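You operate a simulated robot arm through the tools that you are given. There is no shell and no other tool.

The job below is to be done with a simulated robot arm. You get a single attempt, and the scene is never put back.

JOB
Put things in order on the top of the steel table. At the end: the black ten mm block stands where the brown thick shim stood; the clear cup is on the white fine filter box; the yellow dust cap stands on top of the red top canister; the brown thick shim stands where the clear cup stood; whatever was shut is shut again. Leave all else as you found it, and nothing knocked over. Set down upright: clear cup.

The check looks at the end state, three seconds after you hand in, the way a careful person would. Anything else that was tipped, shoved, dropped, spilled or broken makes it a failure. Lids that push on must go on centred and level and be pressed home; caps that screw on are set level and turned clockwise until they are tight.

ROBOT AND FRAMES
A 6-joint arm with a two-finger parallel gripper, fixed in place. Base frame: the origin is at the foot of the arm, x ahead of it, y to its left, z up; the work surface is at about z = 800. Readings come in mm, degrees, newtons and seconds.
With the tool pointing down near the work surface it reaches from about 240 to 640 mm from the base axis. Its first joint turns from -66.0 to 66.0 degrees. Payload 2.7 kg.
The TCP is the grasp point between the finger pads, 23 mm short of the fingertips. In the tool frame z runs along the fingers and y along their closing line. The gripper opens to 94 mm. The fingers are 38 mm wide and 10 mm thick; the gripper's body (54 by 96 mm) begins 39 mm behind the TCP.
Orientation is told as [roll, pitch, yaw] about the base's x, y, z axes, in that order, counted from this pose: with the fingers straight down and closing along the base's y, the tool's x points along the base's -x, its y along +y and its z along -z.

CONTROLS
- The arm moves only by the tool drive_tool. Its argument "plan" is a list of rows, each a list of 7 numbers: the opening in per cent of the stroke, from 0 (shut) to 100 (fully open), then the shift along the tool's x, y, z in cm, then the turn, a rotation vector about the tool's x, y, z in degrees. In form: [[fingers, tx, ty, tz, wx, wy, wz], ...]. A call has 1 to 20 rows; each row shifts and turns the commanded pose from where the row before left it, along the tool's axes as they then stand. A row lasts 0.2 s, in which the tool goes at most 50 mm and 8.6 degrees; a call with a longer step from one row to the next is refused whole, and so is a gripper value outside its range. A pose out of reach is approached as far as the arm can. The call stops where the force on the tool passes 40 N (or 10 N more than at its start, if that is more) or the arm is blocked; 0.2 s more then pass. Each finger travels about 45 mm/s and halts on what it meets, pressing with about 23 N; the grip force reading is that of the motor and also rises with nothing between the fingers. The clock runs only during rows and for 0.2 s after the last one: add rows that do not move to give the fingers time. It gives the time, the measured TCP pose, the force on the tool (base axes), the opening and the grip force at its end, in the units of the frame above (readings bear some noise), with the torque about the TCP (base axes, N m) and any sound that the robot's microphone picked up, and new pictures: "pictures" is both (left out), scene, wrist or none.
- Cameras (640 x 400 px; columns grow to the right, rows downward): "scene" is fixed at [76.5, -445.1, 1400.7]; the picture's right is [0.68, -0.73, 0.00], its down [-0.49, -0.46, -0.73] and it looks along [0.54, 0.50, -0.68] (base axes); focal length 323 px, centre (320, 200). "wrist" rides on the gripper at [86, 16, -74] in the tool frame; the picture's right is [-0.18, 0.98, 0.00], its down [-0.58, -0.11, -0.81] and it looks along [-0.79, -0.15, 0.59] (tool axes); focal length 243 px, centre (320, 200). There is no depth. A picture from a camera that has moved, and an enlarged one, comes with that camera's place and axes in the base frame and with its lens. The place of the scene camera against the robot may be out by one fixed shift of up to 12 mm in any direction.
- inspect(camera, box): a new picture of the part [left, top, right, bottom] of that camera's present view, enlarged. No time passes.
- hand_in(): hands the job in; it is judged then, once.

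Places have to be worked out from the pictures, the camera data and where the tool is seen. Open the gripper and draw the arm clear of the work before you hand the job in, unless the task says otherwise.

The tools are called after "Request:" as a command line: name --pt "numbers of a row" for each row, then --argument value for the rest, lists and objects as JSON in quotes. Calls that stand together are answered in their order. drive_tool: Moves the arm, as the interface text tells. Its arguments: {"type":"object","properties":{"plan":{"type":"array","items":{"type":"array","items":{"type":"number"}}},"pictures":{"type":"string","enum":["both","scene","wrist","none"]}},"required":["plan"]} The other tools are called the same way: inspect (camera, box) takes an enlarged picture of a part of a camera's view; hand_in () hands the job in.

At the start:

```text
time: 0.0
ee_pos: [429.0, -56.4, 1085.9]
tcp_rot: [0.0, 0.0, 0.0]
force: [-0.1, 0.4, -0.4]
torque: [-0.01, 0.0, 0.02]
width: 94.2
grip_force: 0.0
```

scene: 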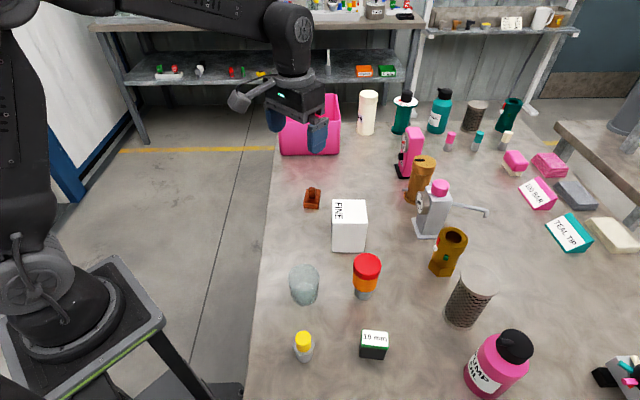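
wrist: 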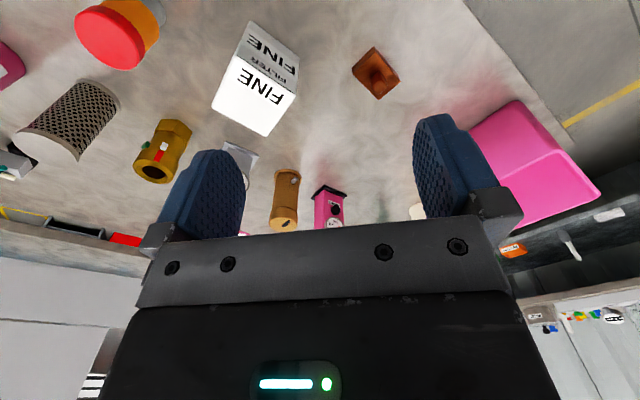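

I start with close-up looks at the work area to identify each item: brown shim, clear cup, FINE filter box, red-topped canister, yellow-capped piece and the black 10 mm block.

Request:
inspect --camera "scene" --box '[260, 240, 420, 380]'

Request:
inspect --camera "scene" --box '[270, 160, 410, 260]'

Request:
inspect --camera "scene" --box '[380, 80, 640, 280]'

Request:
inspect --camera "wrist" --box '[0, 0, 420, 260]'

```text
2.86 times, centred on (340, 310) of scene
camera zoom: at [76.5, -445.1, 1400.7], right [0.68, -0.73, 0.0], down [-0.49, -0.46, -0.73], along [0.54, 0.5, -0.68], focal length 922 px, centre (263, -114)
```

zoom: 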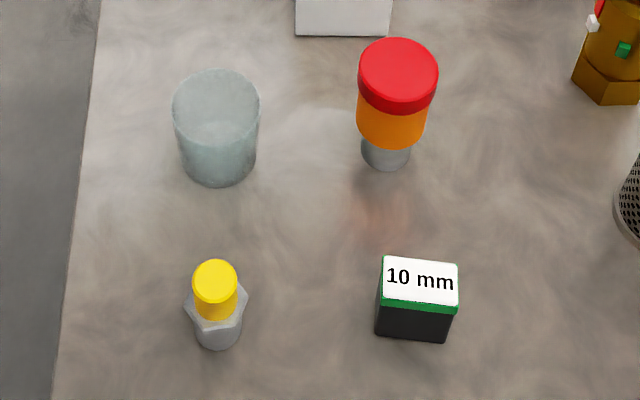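

```text
4.00 times, centred on (340, 210) of scene
camera zoom: at [76.5, -445.1, 1400.7], right [0.68, -0.73, 0.0], down [-0.49, -0.46, -0.73], along [0.54, 0.5, -0.68], focal length 1290 px, centre (240, 160)
```

zoom: 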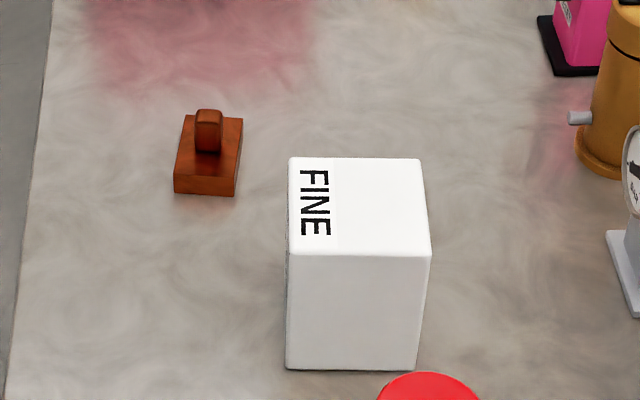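

```text
2.00 times, centred on (510, 180) of scene
camera zoom: at [76.5, -445.1, 1400.7], right [0.68, -0.73, 0.0], down [-0.49, -0.46, -0.73], along [0.54, 0.5, -0.68], focal length 645 px, centre (-60, 240)
```

zoom: 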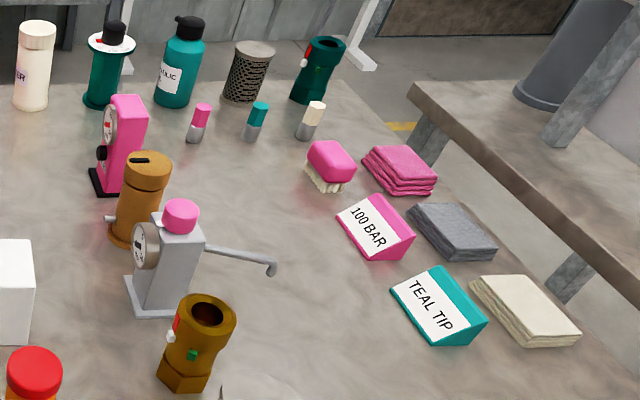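

```text
1.52 times, centred on (210, 130) of wrist
camera zoom: at [343.7, -40.2, 1160.7], right [0.18, 0.98, 0.0], down [0.58, -0.11, 0.81], along [0.79, -0.15, -0.59], focal length 370 px, centre (488, 307)
```

zoom: 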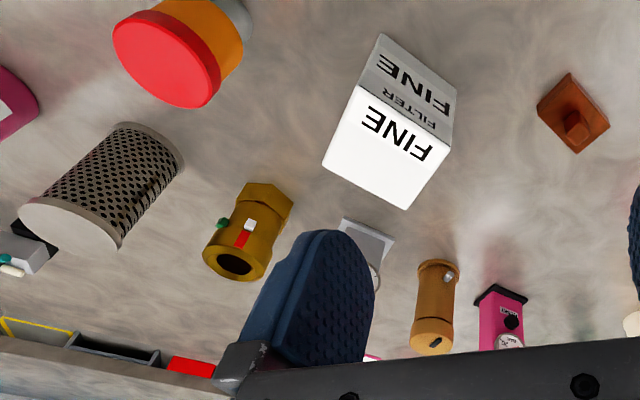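

From the scene view I place things at about: cup (311,-180), shim (533,9), FINE box (492,-146, top near z=897), red-top canister (399,-265), yellow cap (228,-264), and 10 mm block (321,-348). I move the wrist camera back and lower to look at the cup and yellow cap, staying well above everything.

Request:
drive_tool --pt "100 2.7 -1.58 1.8 0 0 0" --pt "100 2.7 -1.58 1.8 0 0 0" --pt "100 2.7 -1.58 1.8 0 0 0" --pt "100 2.7 -1.58 1.8 0 0 0" --pt "100 2.7 -1.58 1.8 0 0 0" --pt "100 2.7 -1.58 1.8 0 0 0" --pt "100 2.7 -1.58 1.8 0 0 0" --pt "100 0 0 0 0 0 0"

```text
time: 1.8
ee_pos: [240.5, -167.6, 962.2]
tcp_rot: [0.1, 0.0, 0.0]
force: [-0.3, 0.8, 0.4]
torque: [0.0, 0.0, 0.0]
width: 94.1
grip_force: 0.0
camera wrist: at [154.8, -151.6, 1036.3], right [0.18, 0.98, 0.0], down [0.58, -0.11, 0.81], along [0.79, -0.15, -0.59], focal length 243 px, centre (320, 200)
```

scene: 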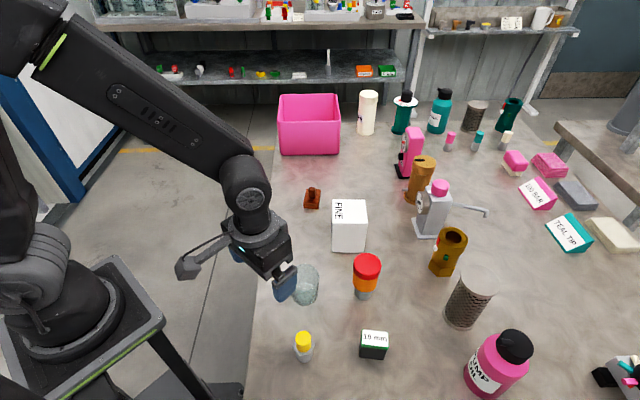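
wrist: 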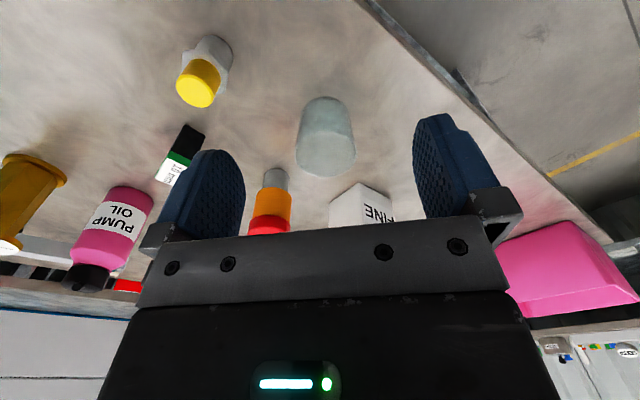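

The wrist camera now sees the yellow cap, the block, the canister and the cup. I take enlarged views of these.

Request:
inspect --camera "wrist" --box '[270, 80, 400, 200]'

Request:
inspect --camera "wrist" --box '[150, 20, 260, 190]'

Request:
inspect --camera "wrist" --box '[230, 150, 330, 240]'

Request:
inspect --camera "scene" --box '[270, 320, 400, 380]'

```text
3.33 times, centred on (335, 140) of wrist
camera zoom: at [154.8, -151.6, 1036.3], right [0.18, 0.98, 0.0], down [0.58, -0.11, 0.81], along [0.79, -0.15, -0.59], focal length 809 px, centre (270, 400)
```

zoom: 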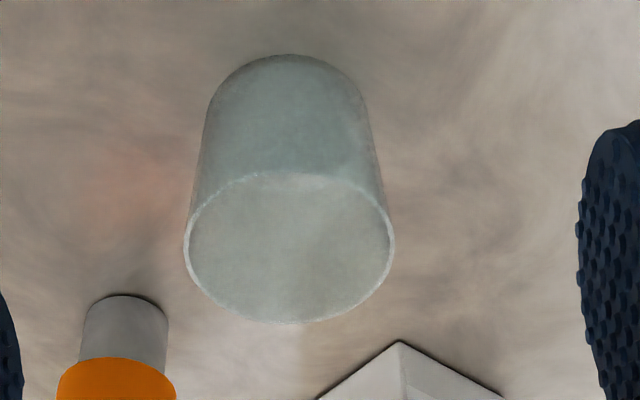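

```text
2.35 times, centred on (205, 105) of wrist
camera zoom: at [154.8, -151.6, 1036.3], right [0.18, 0.98, 0.0], down [0.58, -0.11, 0.81], along [0.79, -0.15, -0.59], focal length 571 px, centre (591, 424)
```

zoom: 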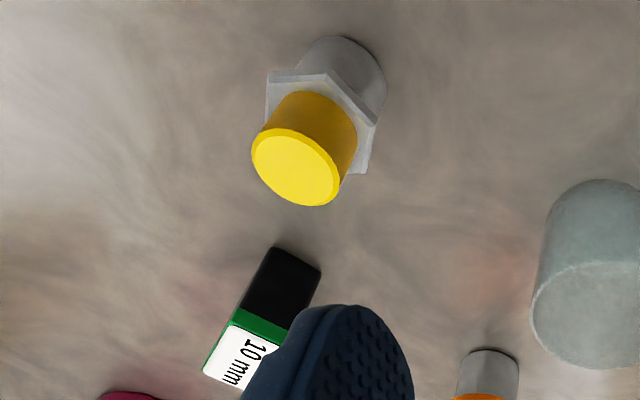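

```text
4.44 times, centred on (280, 195) of wrist
camera zoom: at [154.8, -151.6, 1036.3], right [0.18, 0.98, 0.0], down [0.58, -0.11, 0.81], along [0.79, -0.15, -0.59], focal length 1078 px, centre (498, 222)
```

zoom: 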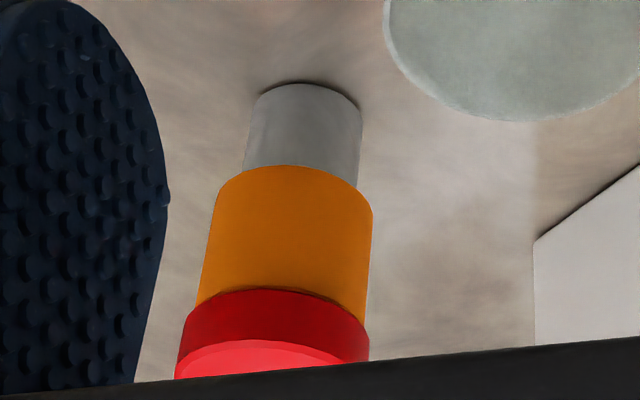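

```text
4.92 times, centred on (335, 350) of scene
camera zoom: at [76.5, -445.1, 1400.7], right [0.68, -0.73, 0.0], down [-0.49, -0.46, -0.73], along [0.54, 0.5, -0.68], focal length 1588 px, centre (246, -538)
```

zoom: 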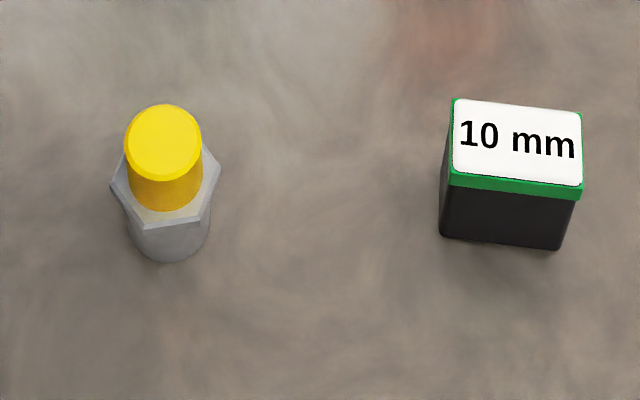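

The cup stands mouth-up (tapers towards its base), about (317,-176), roughly 62 mm tall and 61 mm wide at the rim. I move over it at z=930 and check the alignment in the wrist view, where the line beneath the TCP falls on column 320.

Request:
drive_tool --pt "100 -2.55 -0.3 1.07 0 0 0" --pt "100 -2.55 -0.3 1.07 0 0 0" --pt "100 -2.55 -0.29 1.06 0 0 0" --pt "100 0 0 0 0 0 0"

Request:
inspect --camera "wrist" --box '[240, 40, 400, 220]'

Request:
inspect --camera "wrist" --box '[0, 0, 240, 200]'

Request:
inspect --camera "scene" --box '[250, 220, 350, 310]'

```text
time: 2.8
ee_pos: [317.5, -174.8, 929.1]
tcp_rot: [0.1, 0.0, 0.0]
force: [0.1, -0.5, -0.5]
torque: [0.0, -0.03, -0.03]
width: 93.9
grip_force: 0.1
camera wrist: at [232.0, -158.3, 1003.0], right [0.18, 0.98, 0.0], down [0.58, -0.11, 0.81], along [0.79, -0.15, -0.59], focal length 243 px, centre (320, 200)
```

scene: 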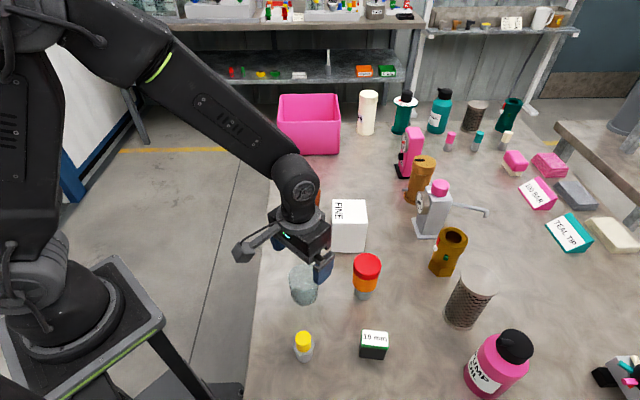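
wrist: 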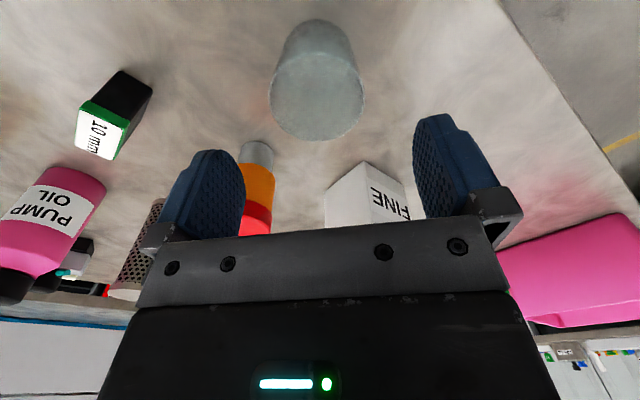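

```text
2.22 times, centred on (320, 130) of wrist
camera zoom: at [232.0, -158.3, 1003.0], right [0.18, 0.98, 0.0], down [0.58, -0.11, 0.81], along [0.79, -0.15, -0.59], focal length 539 px, centre (320, 356)
```

zoom: 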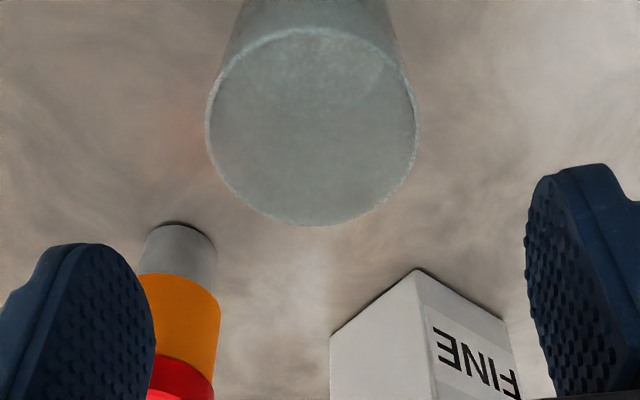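

```text
2.00 times, centred on (120, 100) of wrist
camera zoom: at [232.0, -158.3, 1003.0], right [0.18, 0.98, 0.0], down [0.58, -0.11, 0.81], along [0.79, -0.15, -0.59], focal length 485 px, centre (720, 400)
```

zoom: 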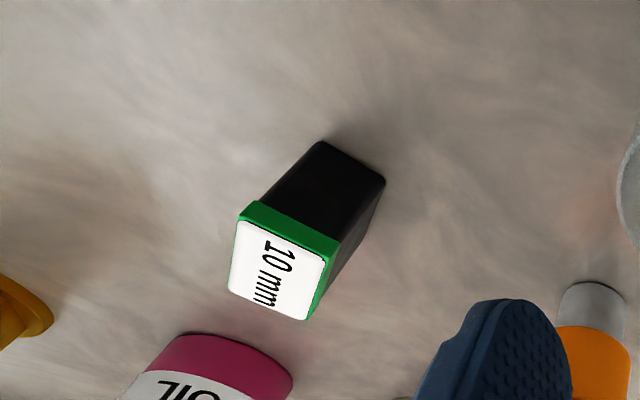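

```text
4.44 times, centred on (300, 265) of scene
camera zoom: at [76.5, -445.1, 1400.7], right [0.68, -0.73, 0.0], down [-0.49, -0.46, -0.73], along [0.54, 0.5, -0.68], focal length 1434 px, centre (409, -89)
```

zoom: 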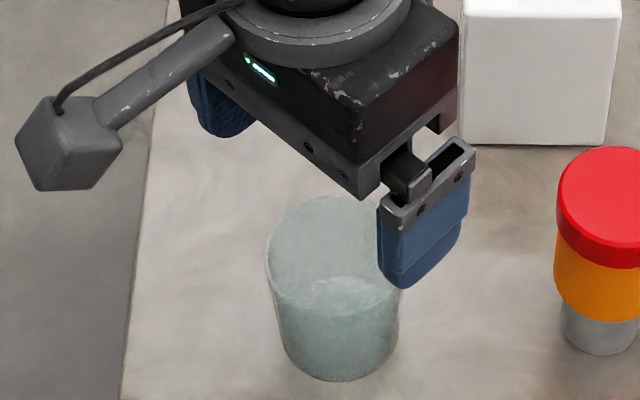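

The scene close-up hints at something inside the cup, perhaps a liquid level or just a shadow. I look closer before touching it.

Request:
inspect --camera "scene" --box '[282, 258, 332, 308]'

Request:
inspect --camera "wrist" --box '[260, 10, 380, 150]'

```text
8.00 times, centred on (307, 283) of scene
camera zoom: at [76.5, -445.1, 1400.7], right [0.68, -0.73, 0.0], down [-0.49, -0.46, -0.73], along [0.54, 0.5, -0.68], focal length 2581 px, centre (424, -464)
```

zoom: 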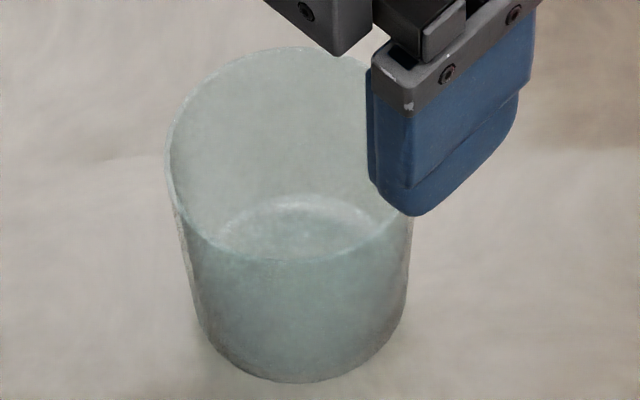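

```text
2.86 times, centred on (320, 80) of wrist
camera zoom: at [232.0, -158.3, 1003.0], right [0.18, 0.98, 0.0], down [0.58, -0.11, 0.81], along [0.79, -0.15, -0.59], focal length 693 px, centre (320, 543)
```

zoom: 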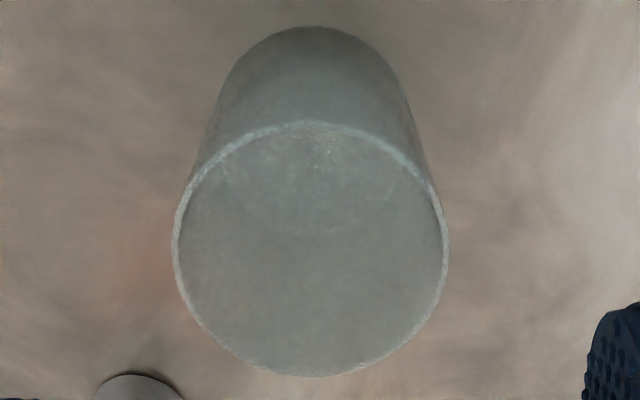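

The cup is open at the top and appears empty (its inner floor is visible). I judge its centre to be about (314.5,-176.7), rim near z=861; I descend slowly with open fingers to z≈835 and look again before closing.

Request:
drive_tool --pt "100 0.06 -0.05 2.4 0 0 0" --pt "100 0.06 -0.05 2.4 0 0 0" --pt "100 0.06 -0.05 2.4 0 0 0" --pt "100 0.06 -0.05 2.3 0 0 0" --pt "100 0 0 0 0 0 0"

Request:
inspect --camera "scene" --box '[250, 240, 350, 320]'

```text
time: 4.0
ee_pos: [314.9, -177.1, 834.3]
tcp_rot: [0.0, 0.0, 0.0]
force: [-0.9, 1.2, -0.8]
torque: [-0.01, -0.01, 0.01]
width: 94.0
grip_force: 0.0
camera wrist: at [229.5, -160.5, 907.2], right [0.18, 0.98, 0.0], down [0.58, -0.11, 0.81], along [0.79, -0.15, -0.59], focal length 243 px, centre (320, 200)
```

scene: 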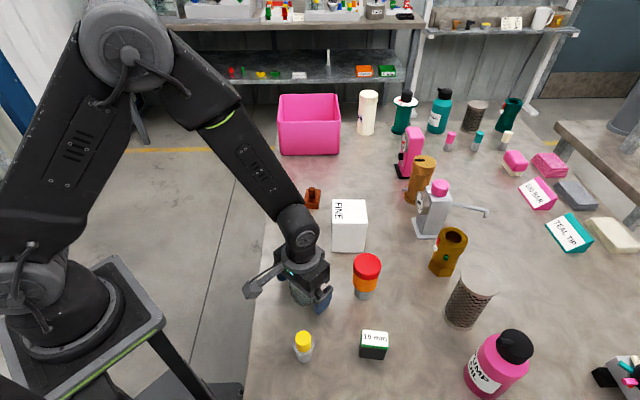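
wrist: 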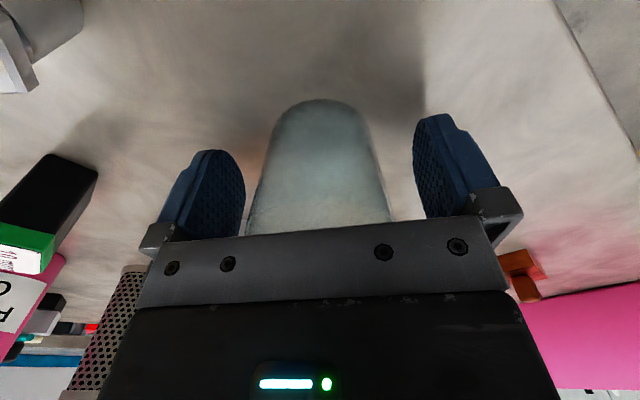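

```text
5.00 times, centred on (300, 280) of scene
camera zoom: at [76.5, -445.1, 1400.7], right [0.68, -0.73, 0.0], down [-0.49, -0.46, -0.73], along [0.54, 0.5, -0.68], focal length 1613 px, centre (420, -200)
```

zoom: 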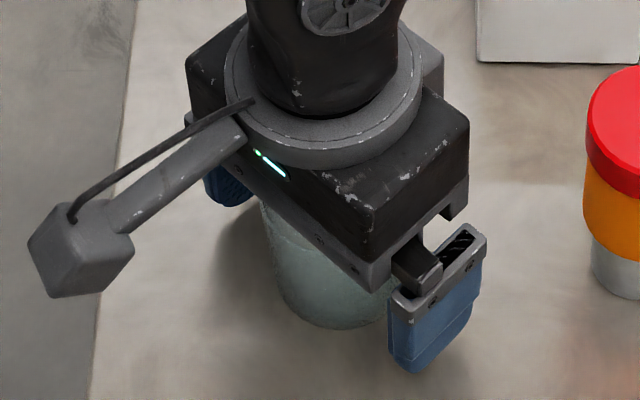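

The cup sits centred between the fingers (column ≈321). I close the fingers on it, aiming for a gentle grip, with no motion.

Request:
drive_tool --pt "80 0 0 0 0 0 0" --pt "65 0 0 0 0 0 0" --pt "55 0 0 0 0 0 0" --pt "55 0 0 0 0 0 0" --pt "55 0 0 0 0 0 0"

```text
time: 5.2
ee_pos: [315.5, -176.1, 832.4]
tcp_rot: [0.0, 0.0, 0.1]
force: [-0.1, -0.4, 0.0]
torque: [0.02, 0.01, -0.03]
width: 60.5
grip_force: 22.9
camera wrist: at [229.5, -160.5, 907.5], right [0.18, 0.98, 0.0], down [0.58, -0.11, 0.81], along [0.79, -0.15, -0.59], focal length 243 px, centre (320, 200)
```

scene: 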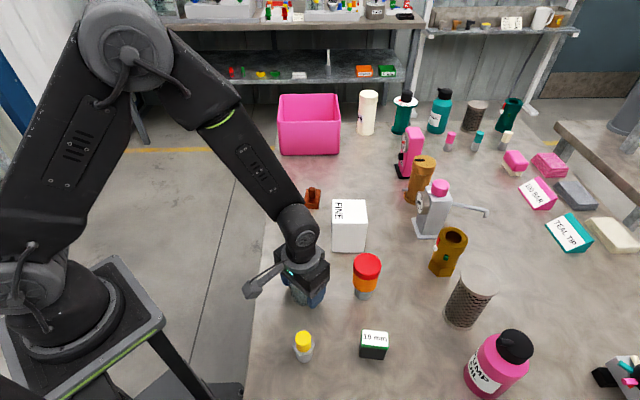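
wrist: 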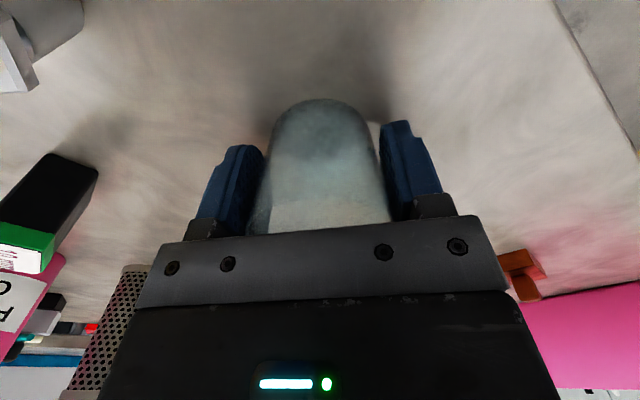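

The grip holds at 60.5 mm width. I lift the cup slowly straight up by 13 cm.

Request:
drive_tool --pt "55 0 0 -0.4 0 0 0" --pt "55 0 0 -0.8 0 0 0" --pt "55 0 0 -1.4 0 0 0" --pt "55 0 0 -1.8 0 0 0" --pt "55 0 0 -2.0 0 0 0" --pt "55 0 0 -2.0 0 0 0" --pt "55 0 0 -1.8 0 0 0" --pt "55 0 0 -1.4 0 0 0" --pt "55 0 0 -0.9 0 0 0" --pt "55 0 0 -0.5 0 0 0" --pt "55 0 0 0 0 0 0" --pt "55 0 0 0 0 0 0"

Request:
inspect --camera "scene" --box '[250, 160, 410, 300]'

Request:
inspect --camera "wrist" --box '[140, 0, 500, 250]'

```text
time: 7.8
ee_pos: [314.7, -177.3, 966.2]
tcp_rot: [0.0, 0.0, 0.0]
force: [0.2, 0.1, 0.1]
torque: [-0.03, 0.02, 0.0]
width: 60.5
grip_force: 23.5
camera wrist: at [228.6, -162.4, 1039.4], right [0.18, 0.98, 0.0], down [0.58, -0.11, 0.81], along [0.79, -0.15, -0.59], focal length 243 px, centre (320, 200)
```

scene: 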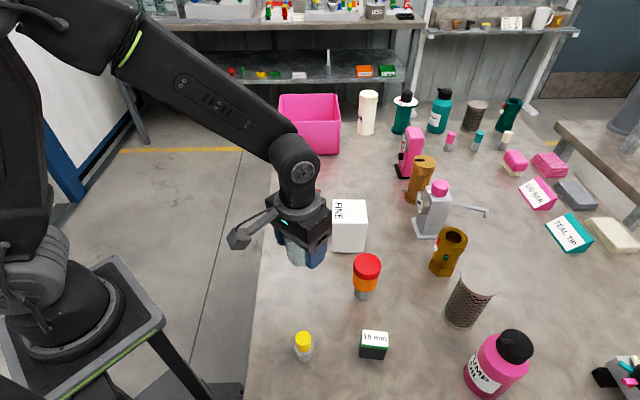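
wrist: 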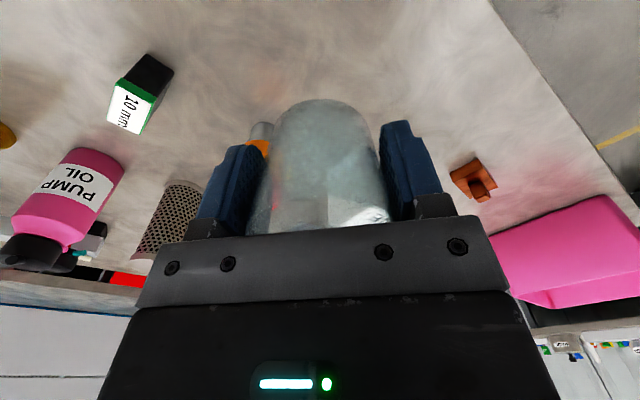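

```text
2.86 times, centred on (330, 230) of scene
camera zoom: at [76.5, -445.1, 1400.7], right [0.68, -0.73, 0.0], down [-0.49, -0.46, -0.73], along [0.54, 0.5, -0.68], focal length 922 px, centre (291, 114)
```

zoom: 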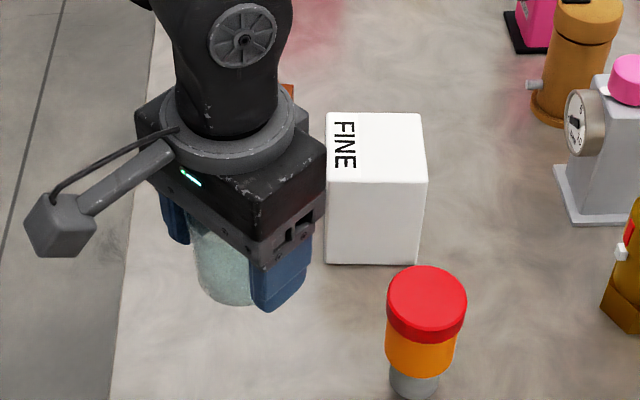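

```text
1.60 times, centred on (320, 125) of wrist
camera zoom: at [228.6, -162.4, 1039.4], right [0.18, 0.98, 0.0], down [0.58, -0.11, 0.81], along [0.79, -0.15, -0.59], focal length 388 px, centre (320, 320)
```

zoom: 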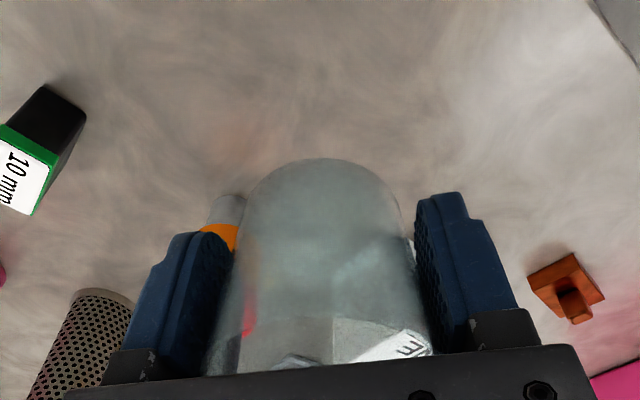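

The cup is held level. I estimate the FINE box top centre at about (493,-149), top z≈890. I raise slightly and carry the cup gently across to above the box.

Request:
drive_tool --pt "55 -0.8 0.13 -0.1 0 0 0" --pt "55 -1.6 0.26 -0.2 0 0 0" --pt "55 -2.2 0.35 -0.2 0 0 0" --pt "55 -2.6 0.42 -0.3 0 0 0" --pt "55 -2.6 0.42 -0.3 0 0 0" --pt "55 -2.6 0.42 -0.2 0 0 0" --pt "55 -2.2 0.35 -0.1 0 0 0" --pt "55 -1.6 0.26 0 0 0 0" --pt "55 -1.0 0.16 0 0 0 0" --pt "55 -0.6 0.06 0 0 0 0" --pt "55 0 0 0 0 0 0" --pt "55 0 0 0 0 0 0"

Request:
inspect --camera "scene" --box '[290, 150, 410, 270]'

Request:
inspect --camera "wrist" --box '[160, 40, 480, 250]'

```text
time: 10.4
ee_pos: [492.5, -150.3, 976.6]
tcp_rot: [0.0, 0.0, -0.1]
force: [0.3, 0.3, -0.4]
torque: [-0.01, 0.03, -0.01]
width: 60.3
grip_force: 22.8
camera wrist: at [407.0, -133.9, 1051.4], right [0.18, 0.98, 0.0], down [0.58, -0.11, 0.81], along [0.79, -0.15, -0.59], focal length 243 px, centre (320, 200)
```

scene: 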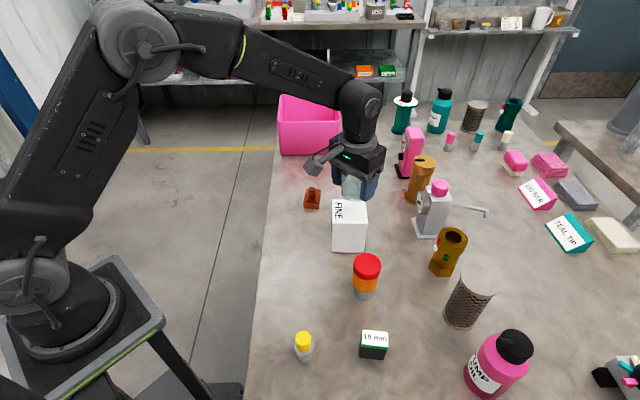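
wrist: 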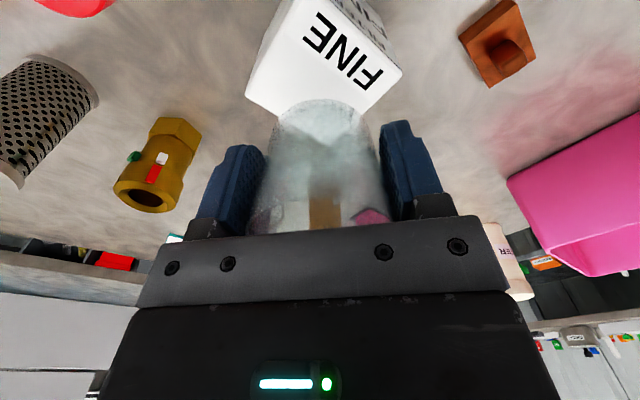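

```text
3.33 times, centred on (350, 210) of scene
camera zoom: at [76.5, -445.1, 1400.7], right [0.68, -0.73, 0.0], down [-0.49, -0.46, -0.73], along [0.54, 0.5, -0.68], focal length 1075 px, centre (220, 167)
```

zoom: 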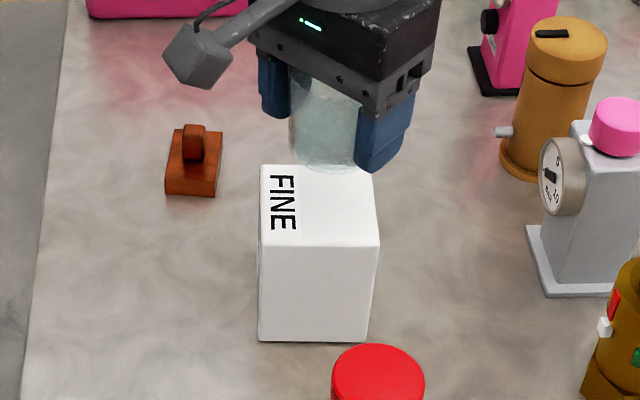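

```text
1.90 times, centred on (320, 145) of wrist
camera zoom: at [407.0, -133.9, 1051.4], right [0.18, 0.98, 0.0], down [0.58, -0.11, 0.81], along [0.79, -0.15, -0.59], focal length 462 px, centre (320, 305)
```

zoom: 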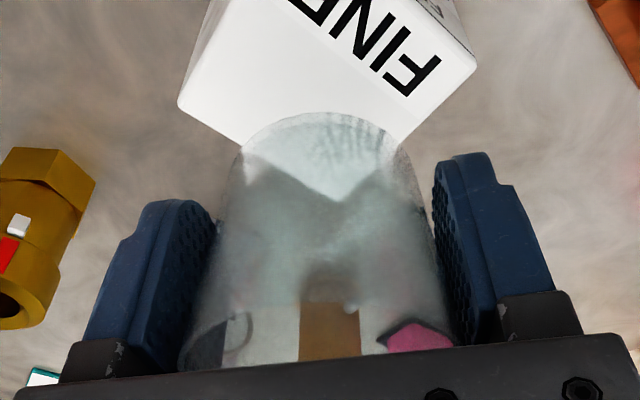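

The wrist view puts the box top centre at about (493,-149) with its top near z=890, and the cup is over it. I descend most of the way, stopping with the cup base an estimated 5–6 mm above the box, and look.

Request:
drive_tool --pt "55 0.05 0.08 0.6 0 0 0" --pt "55 0 0 1.0 0 0 0" --pt "55 0 0 1.2 0 0 0" --pt "55 0 0 1.0 0 0 0" --pt "55 0 0 0.6 0 0 0" --pt "55 0 0 0.3 0 0 0" --pt "55 0 0 0 0 0 0"

Request:
inspect --camera "scene" --box '[310, 160, 390, 240]'

Request:
inspect --camera "wrist" --box '[220, 40, 420, 240]'

```text
time: 12.0
ee_pos: [492.8, -147.6, 930.7]
tcp_rot: [-0.1, -0.3, 0.0]
force: [1.7, 1.2, 12.1]
torque: [-0.03, -0.14, 0.05]
width: 60.3
grip_force: 22.7
camera wrist: at [406.9, -132.2, 1004.2], right [0.18, 0.98, 0.0], down [0.58, -0.11, 0.81], along [0.8, -0.15, -0.59], focal length 243 px, centre (320, 200)
```

scene: 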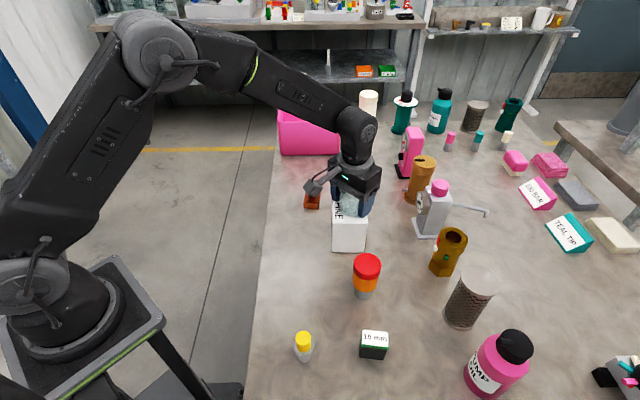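
wrist: 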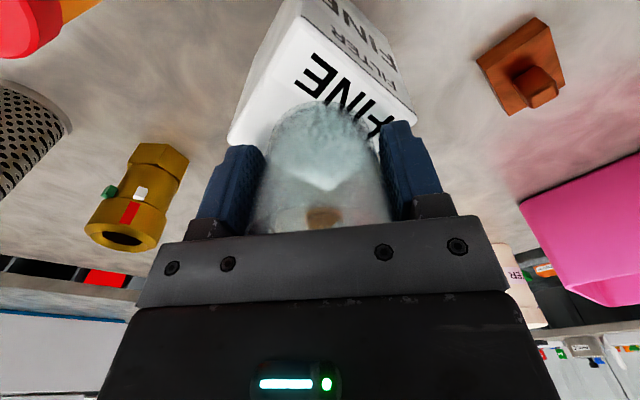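

```text
5.00 times, centred on (350, 200) of scene
camera zoom: at [76.3, -445.0, 1400.7], right [0.68, -0.73, 0.0], down [-0.49, -0.46, -0.73], along [0.54, 0.5, -0.68], focal length 1613 px, centre (170, 200)
```

zoom: 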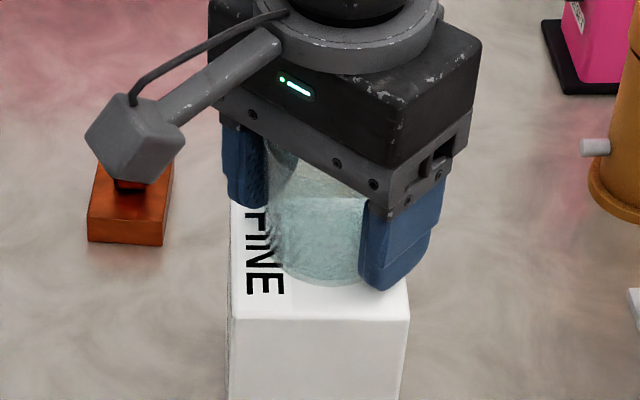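

```text
2.00 times, centred on (320, 140) of wrist
camera zoom: at [406.9, -132.2, 1004.2], right [0.18, 0.98, 0.0], down [0.58, -0.11, 0.81], along [0.8, -0.15, -0.59], focal length 485 px, centre (320, 320)
```

zoom: 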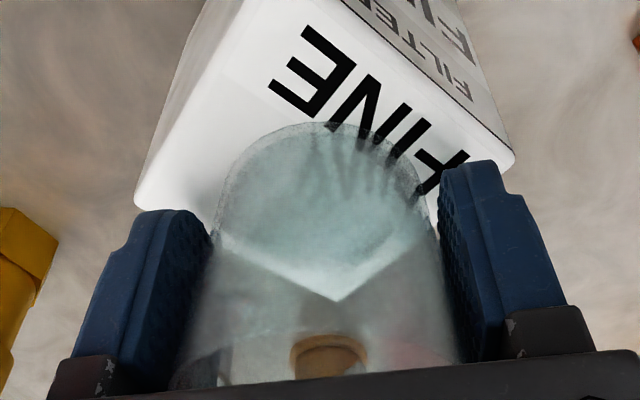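

Contact came at TCP z=930.7 (12 N up), so the box top is near z=897 and the cup is seated on it. I ease the press by about 1 mm and read the force before releasing.

Request:
drive_tool --pt "55 0 0 -0.08 0 0 0" --pt "55 0 0 0 0 0 0" --pictures "none"

```text
time: 12.6
ee_pos: [492.4, -148.9, 930.1]
tcp_rot: [0.1, 0.1, 0.0]
force: [2.0, -0.2, 7.4]
torque: [-0.16, -0.2, 0.02]
width: 60.2
grip_force: 23.2
```

Still 7 N of press; I ease another millimetre.

Request:
drive_tool --pt "55 0 0 -0.12 0 0 0" --pt "55 0 0 0 0 0 0" --pictures "none"

```text
time: 13.2
ee_pos: [491.0, -148.1, 932.4]
tcp_rot: [0.0, 0.1, -0.1]
force: [-0.2, -0.4, -0.3]
torque: [-0.01, 0.03, 0.03]
width: 60.1
grip_force: 23.0
```

Force is now zero, with the cup within a millimetre of the box. I lower 0.5 mm and open the fingers.

Request:
drive_tool --pt "55 0 0 0.06 0 0 0" --pt "66 0 0 0 0 0 0" --pt "75 0 0 0 0 0 0" --pt "100 0 0 0 0 0 0" --pt "100 0 0 0 0 0 0" --pt "100 0 0 0 0 0 0"

Request:
inspect --camera "scene" --box '[310, 160, 390, 240]'

Request:
inspect --camera "wrist" --box '[220, 40, 420, 240]'

```text
time: 14.6
ee_pos: [491.3, -148.1, 932.7]
tcp_rot: [0.0, 0.0, 0.0]
force: [0.5, -0.4, 0.3]
torque: [0.01, 0.04, 0.03]
width: 94.1
grip_force: 0.1
camera wrist: at [406.7, -132.6, 1005.8], right [0.18, 0.98, 0.0], down [0.58, -0.11, 0.81], along [0.79, -0.15, -0.59], focal length 243 px, centre (320, 200)
```

scene: 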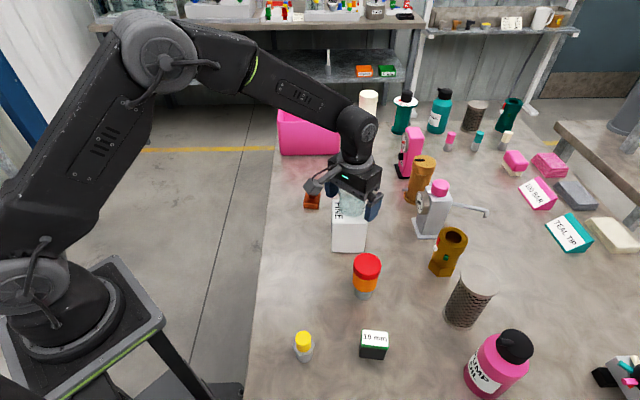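
wrist: 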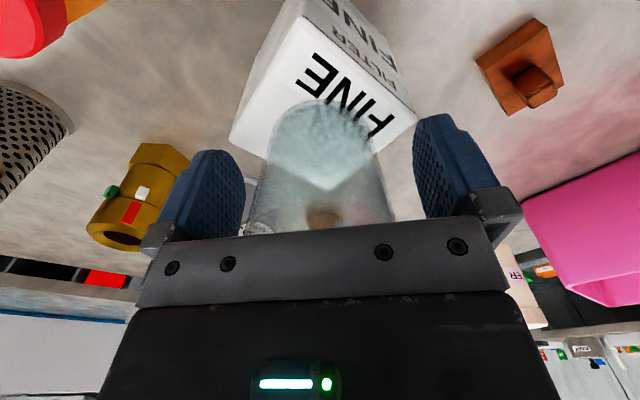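

```text
5.00 times, centred on (350, 200) of scene
camera zoom: at [76.5, -445.1, 1400.7], right [0.68, -0.73, 0.0], down [-0.49, -0.46, -0.73], along [0.54, 0.5, -0.68], focal length 1613 px, centre (170, 200)
```

zoom: 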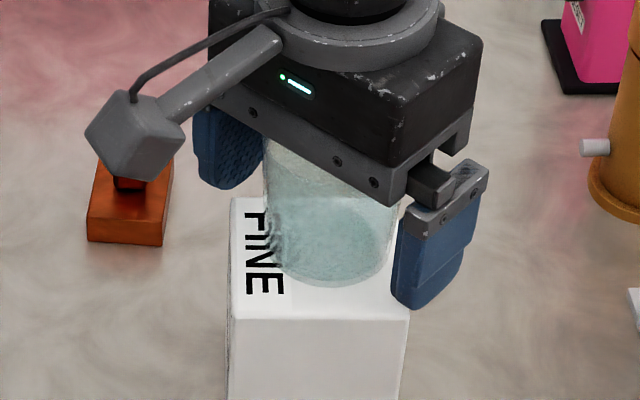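

```text
2.00 times, centred on (320, 140) of wrist
camera zoom: at [406.7, -132.6, 1005.8], right [0.18, 0.98, 0.0], down [0.58, -0.11, 0.81], along [0.79, -0.15, -0.59], focal length 485 px, centre (320, 320)
```

zoom: 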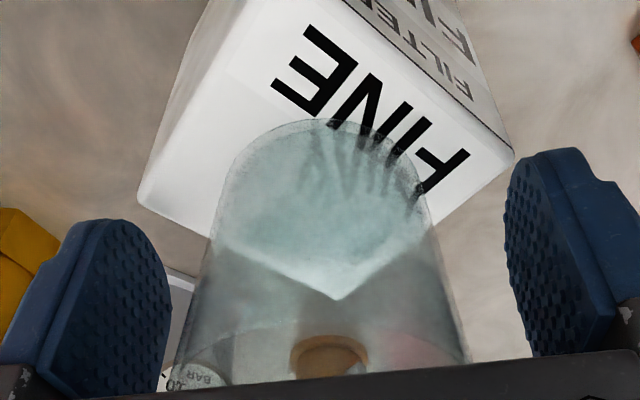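

The cup stands free on the box. I lift straight up clear of it.

Request:
drive_tool --pt "100 0 0 -1.0 0 0 0" --pt "100 0 0 -2.0 0 0 0" --pt "100 0 0 -2.5 0 0 0" --pt "100 0 0 -2.5 0 0 0" --pt "100 0 0 -2.0 0 0 0" --pt "100 0 0 0 0 0 0"

Request:
inspect --camera "scene" --box '[290, 150, 390, 260]'

Request:
inspect --camera "wrist" --box '[240, 0, 600, 220]'

```text
time: 16.0
ee_pos: [490.5, -150.4, 1032.0]
tcp_rot: [0.0, 0.0, 0.1]
force: [0.5, -0.2, -0.3]
torque: [-0.01, 0.0, 0.04]
width: 93.7
grip_force: 0.1
camera wrist: at [404.9, -134.4, 1106.7], right [0.18, 0.98, 0.0], down [0.58, -0.11, 0.81], along [0.79, -0.15, -0.59], focal length 243 px, centre (320, 200)
```

scene: 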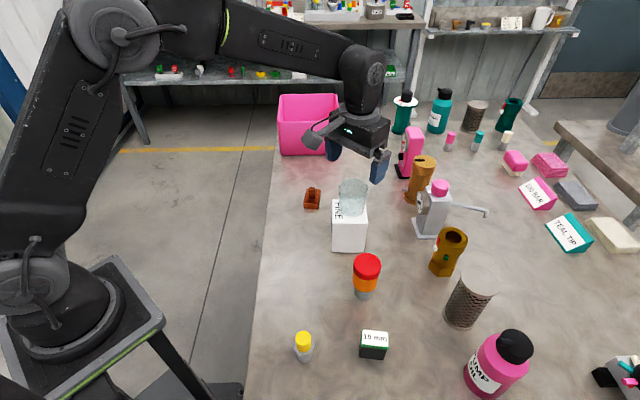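
wrist: 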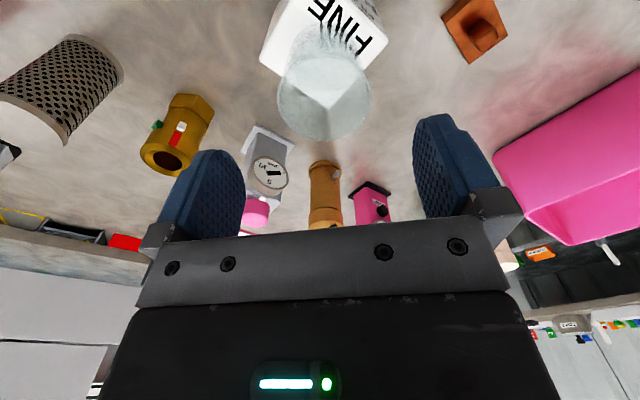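

```text
3.64 times, centred on (340, 205) of scene
camera zoom: at [76.5, -445.1, 1400.7], right [0.68, -0.73, 0.0], down [-0.49, -0.46, -0.73], along [0.54, 0.5, -0.68], focal length 1173 px, centre (247, 182)
```

zoom: 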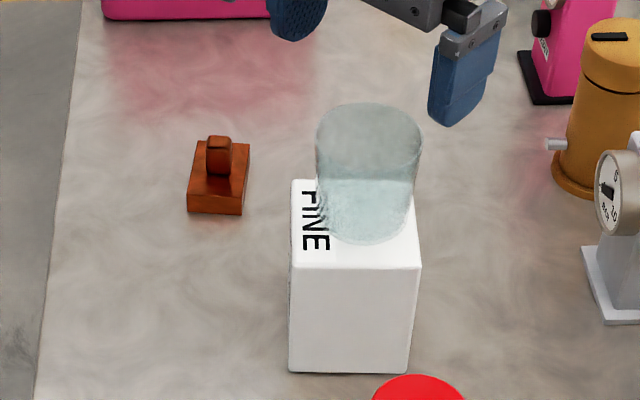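

```text
1.78 times, centred on (420, 110) of wrist
camera zoom: at [404.9, -134.4, 1106.7], right [0.18, 0.98, 0.0], down [0.58, -0.11, 0.81], along [0.79, -0.15, -0.59], focal length 431 px, centre (142, 360)
```

zoom: 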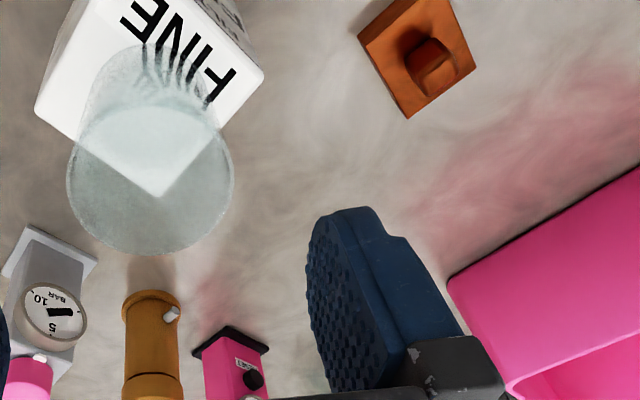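

Checking how the cup sits on the box with a tight zoom.

Request:
inspect --camera "scene" --box '[325, 172, 375, 232]'

Request:
inspect --camera "wrist" --box '[250, 0, 400, 150]'

Request:
inspect --camera "wrist" --box '[420, 0, 520, 80]'

```text
6.67 times, centred on (350, 202) of scene
camera zoom: at [76.5, -445.1, 1400.7], right [0.68, -0.73, 0.0], down [-0.49, -0.46, -0.73], along [0.54, 0.5, -0.68], focal length 2151 px, centre (120, 187)
```

zoom: 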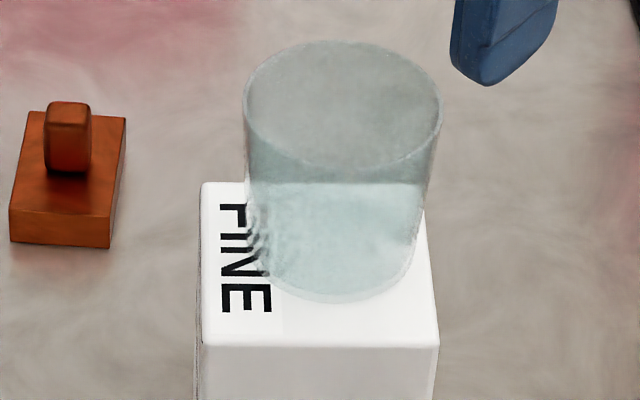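

```text
2.67 times, centred on (325, 75) of wrist
camera zoom: at [404.9, -134.4, 1106.7], right [0.18, 0.98, 0.0], down [0.58, -0.11, 0.81], along [0.79, -0.15, -0.59], focal length 647 px, centre (307, 533)
```

zoom: 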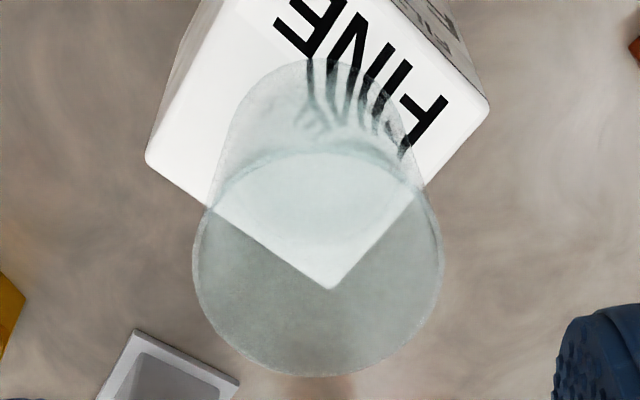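

```text
5.00 times, centred on (470, 40) of wrist
camera zoom: at [404.9, -134.4, 1106.7], right [0.18, 0.98, 0.0], down [0.58, -0.11, 0.81], along [0.79, -0.15, -0.59], focal length 1213 px, centre (-430, 1000)
```

zoom: 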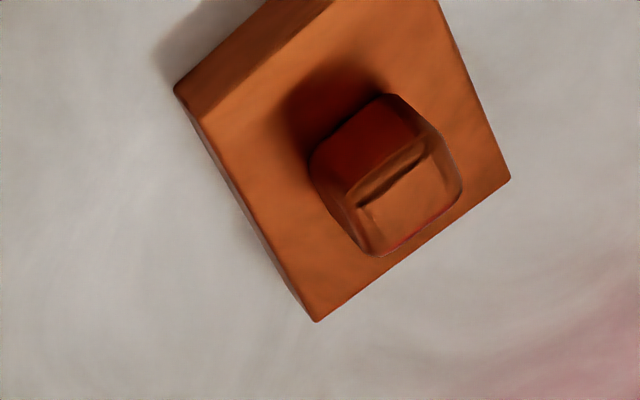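

The cup sits fully within the box top. Next the shim: plate roughly 39×57 mm centred near (531,11), long edges at about +37–39° to base x, with a knob up to z≈846. I move over it at constant height, then turn the tool by +38° and descend to z≈930 to align.

Request:
drive_tool --pt "100 -0.81 3.23 0 0 0 0" --pt "100 -0.81 3.23 0 0 0 0" --pt "100 -0.81 3.23 0 0 0 0" --pt "100 -0.81 3.23 0 0 0 0" --pt "100 -0.81 3.23 0 0 0 0" --pt "100 0 0 2.0 0 0 -7.6" --pt "100 0 0 2.0 0 0 -7.6" --pt "100 0 0 2.0 0 0 -7.6" --pt "100 0 0 2.0 0 0 -7.6" --pt "100 0 0 2.0 0 0 -7.6" --pt "100 0 0 0 0 0 0"

Request:
inspect --camera "wrist" --box '[240, 0, 400, 200]'

Request:
inspect --camera "scene" --box '[270, 140, 370, 240]'

```text
time: 18.4
ee_pos: [532.2, 12.8, 931.8]
tcp_rot: [0.1, -0.1, 38.1]
force: [-0.5, -0.8, 1.2]
torque: [-0.01, 0.01, 0.02]
width: 93.9
grip_force: 0.0
camera wrist: at [456.3, -28.2, 1005.5], right [-0.46, 0.89, 0.0], down [0.52, 0.27, 0.81], along [0.72, 0.37, -0.59], focal length 243 px, centre (320, 200)
```

scene: 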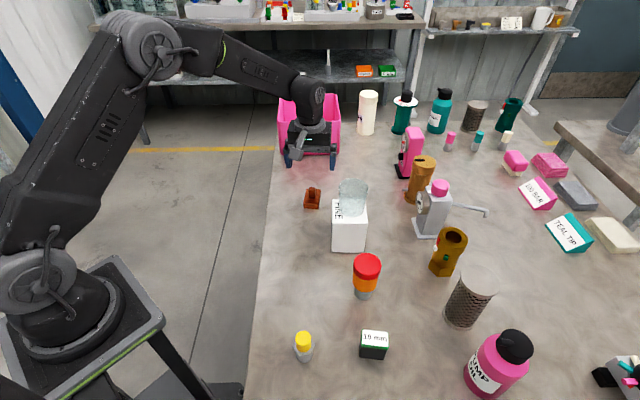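
wrist: 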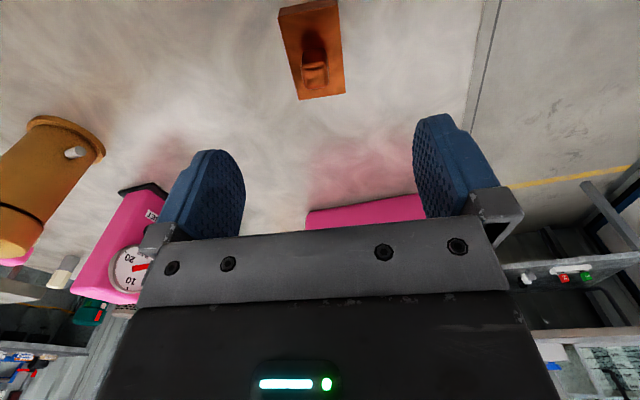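

```text
2.00 times, centred on (320, 100) of wrist
camera zoom: at [456.3, -28.2, 1005.5], right [-0.46, 0.89, 0.0], down [0.52, 0.27, 0.81], along [0.72, 0.37, -0.59], focal length 485 px, centre (320, 400)
```

zoom: 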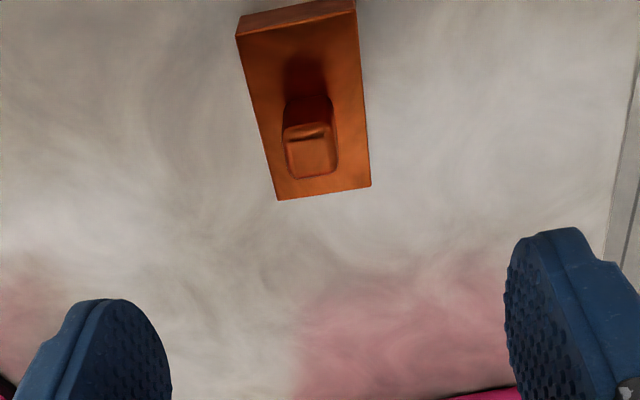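

```text
4.00 times, centred on (320, 190) of scene
camera zoom: at [76.5, -445.1, 1400.7], right [0.68, -0.73, 0.0], down [-0.49, -0.46, -0.73], along [0.54, 0.5, -0.68], focal length 1290 px, centre (320, 240)
```

zoom: 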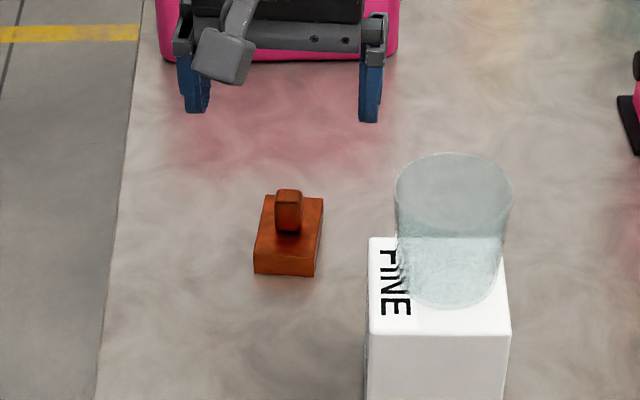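

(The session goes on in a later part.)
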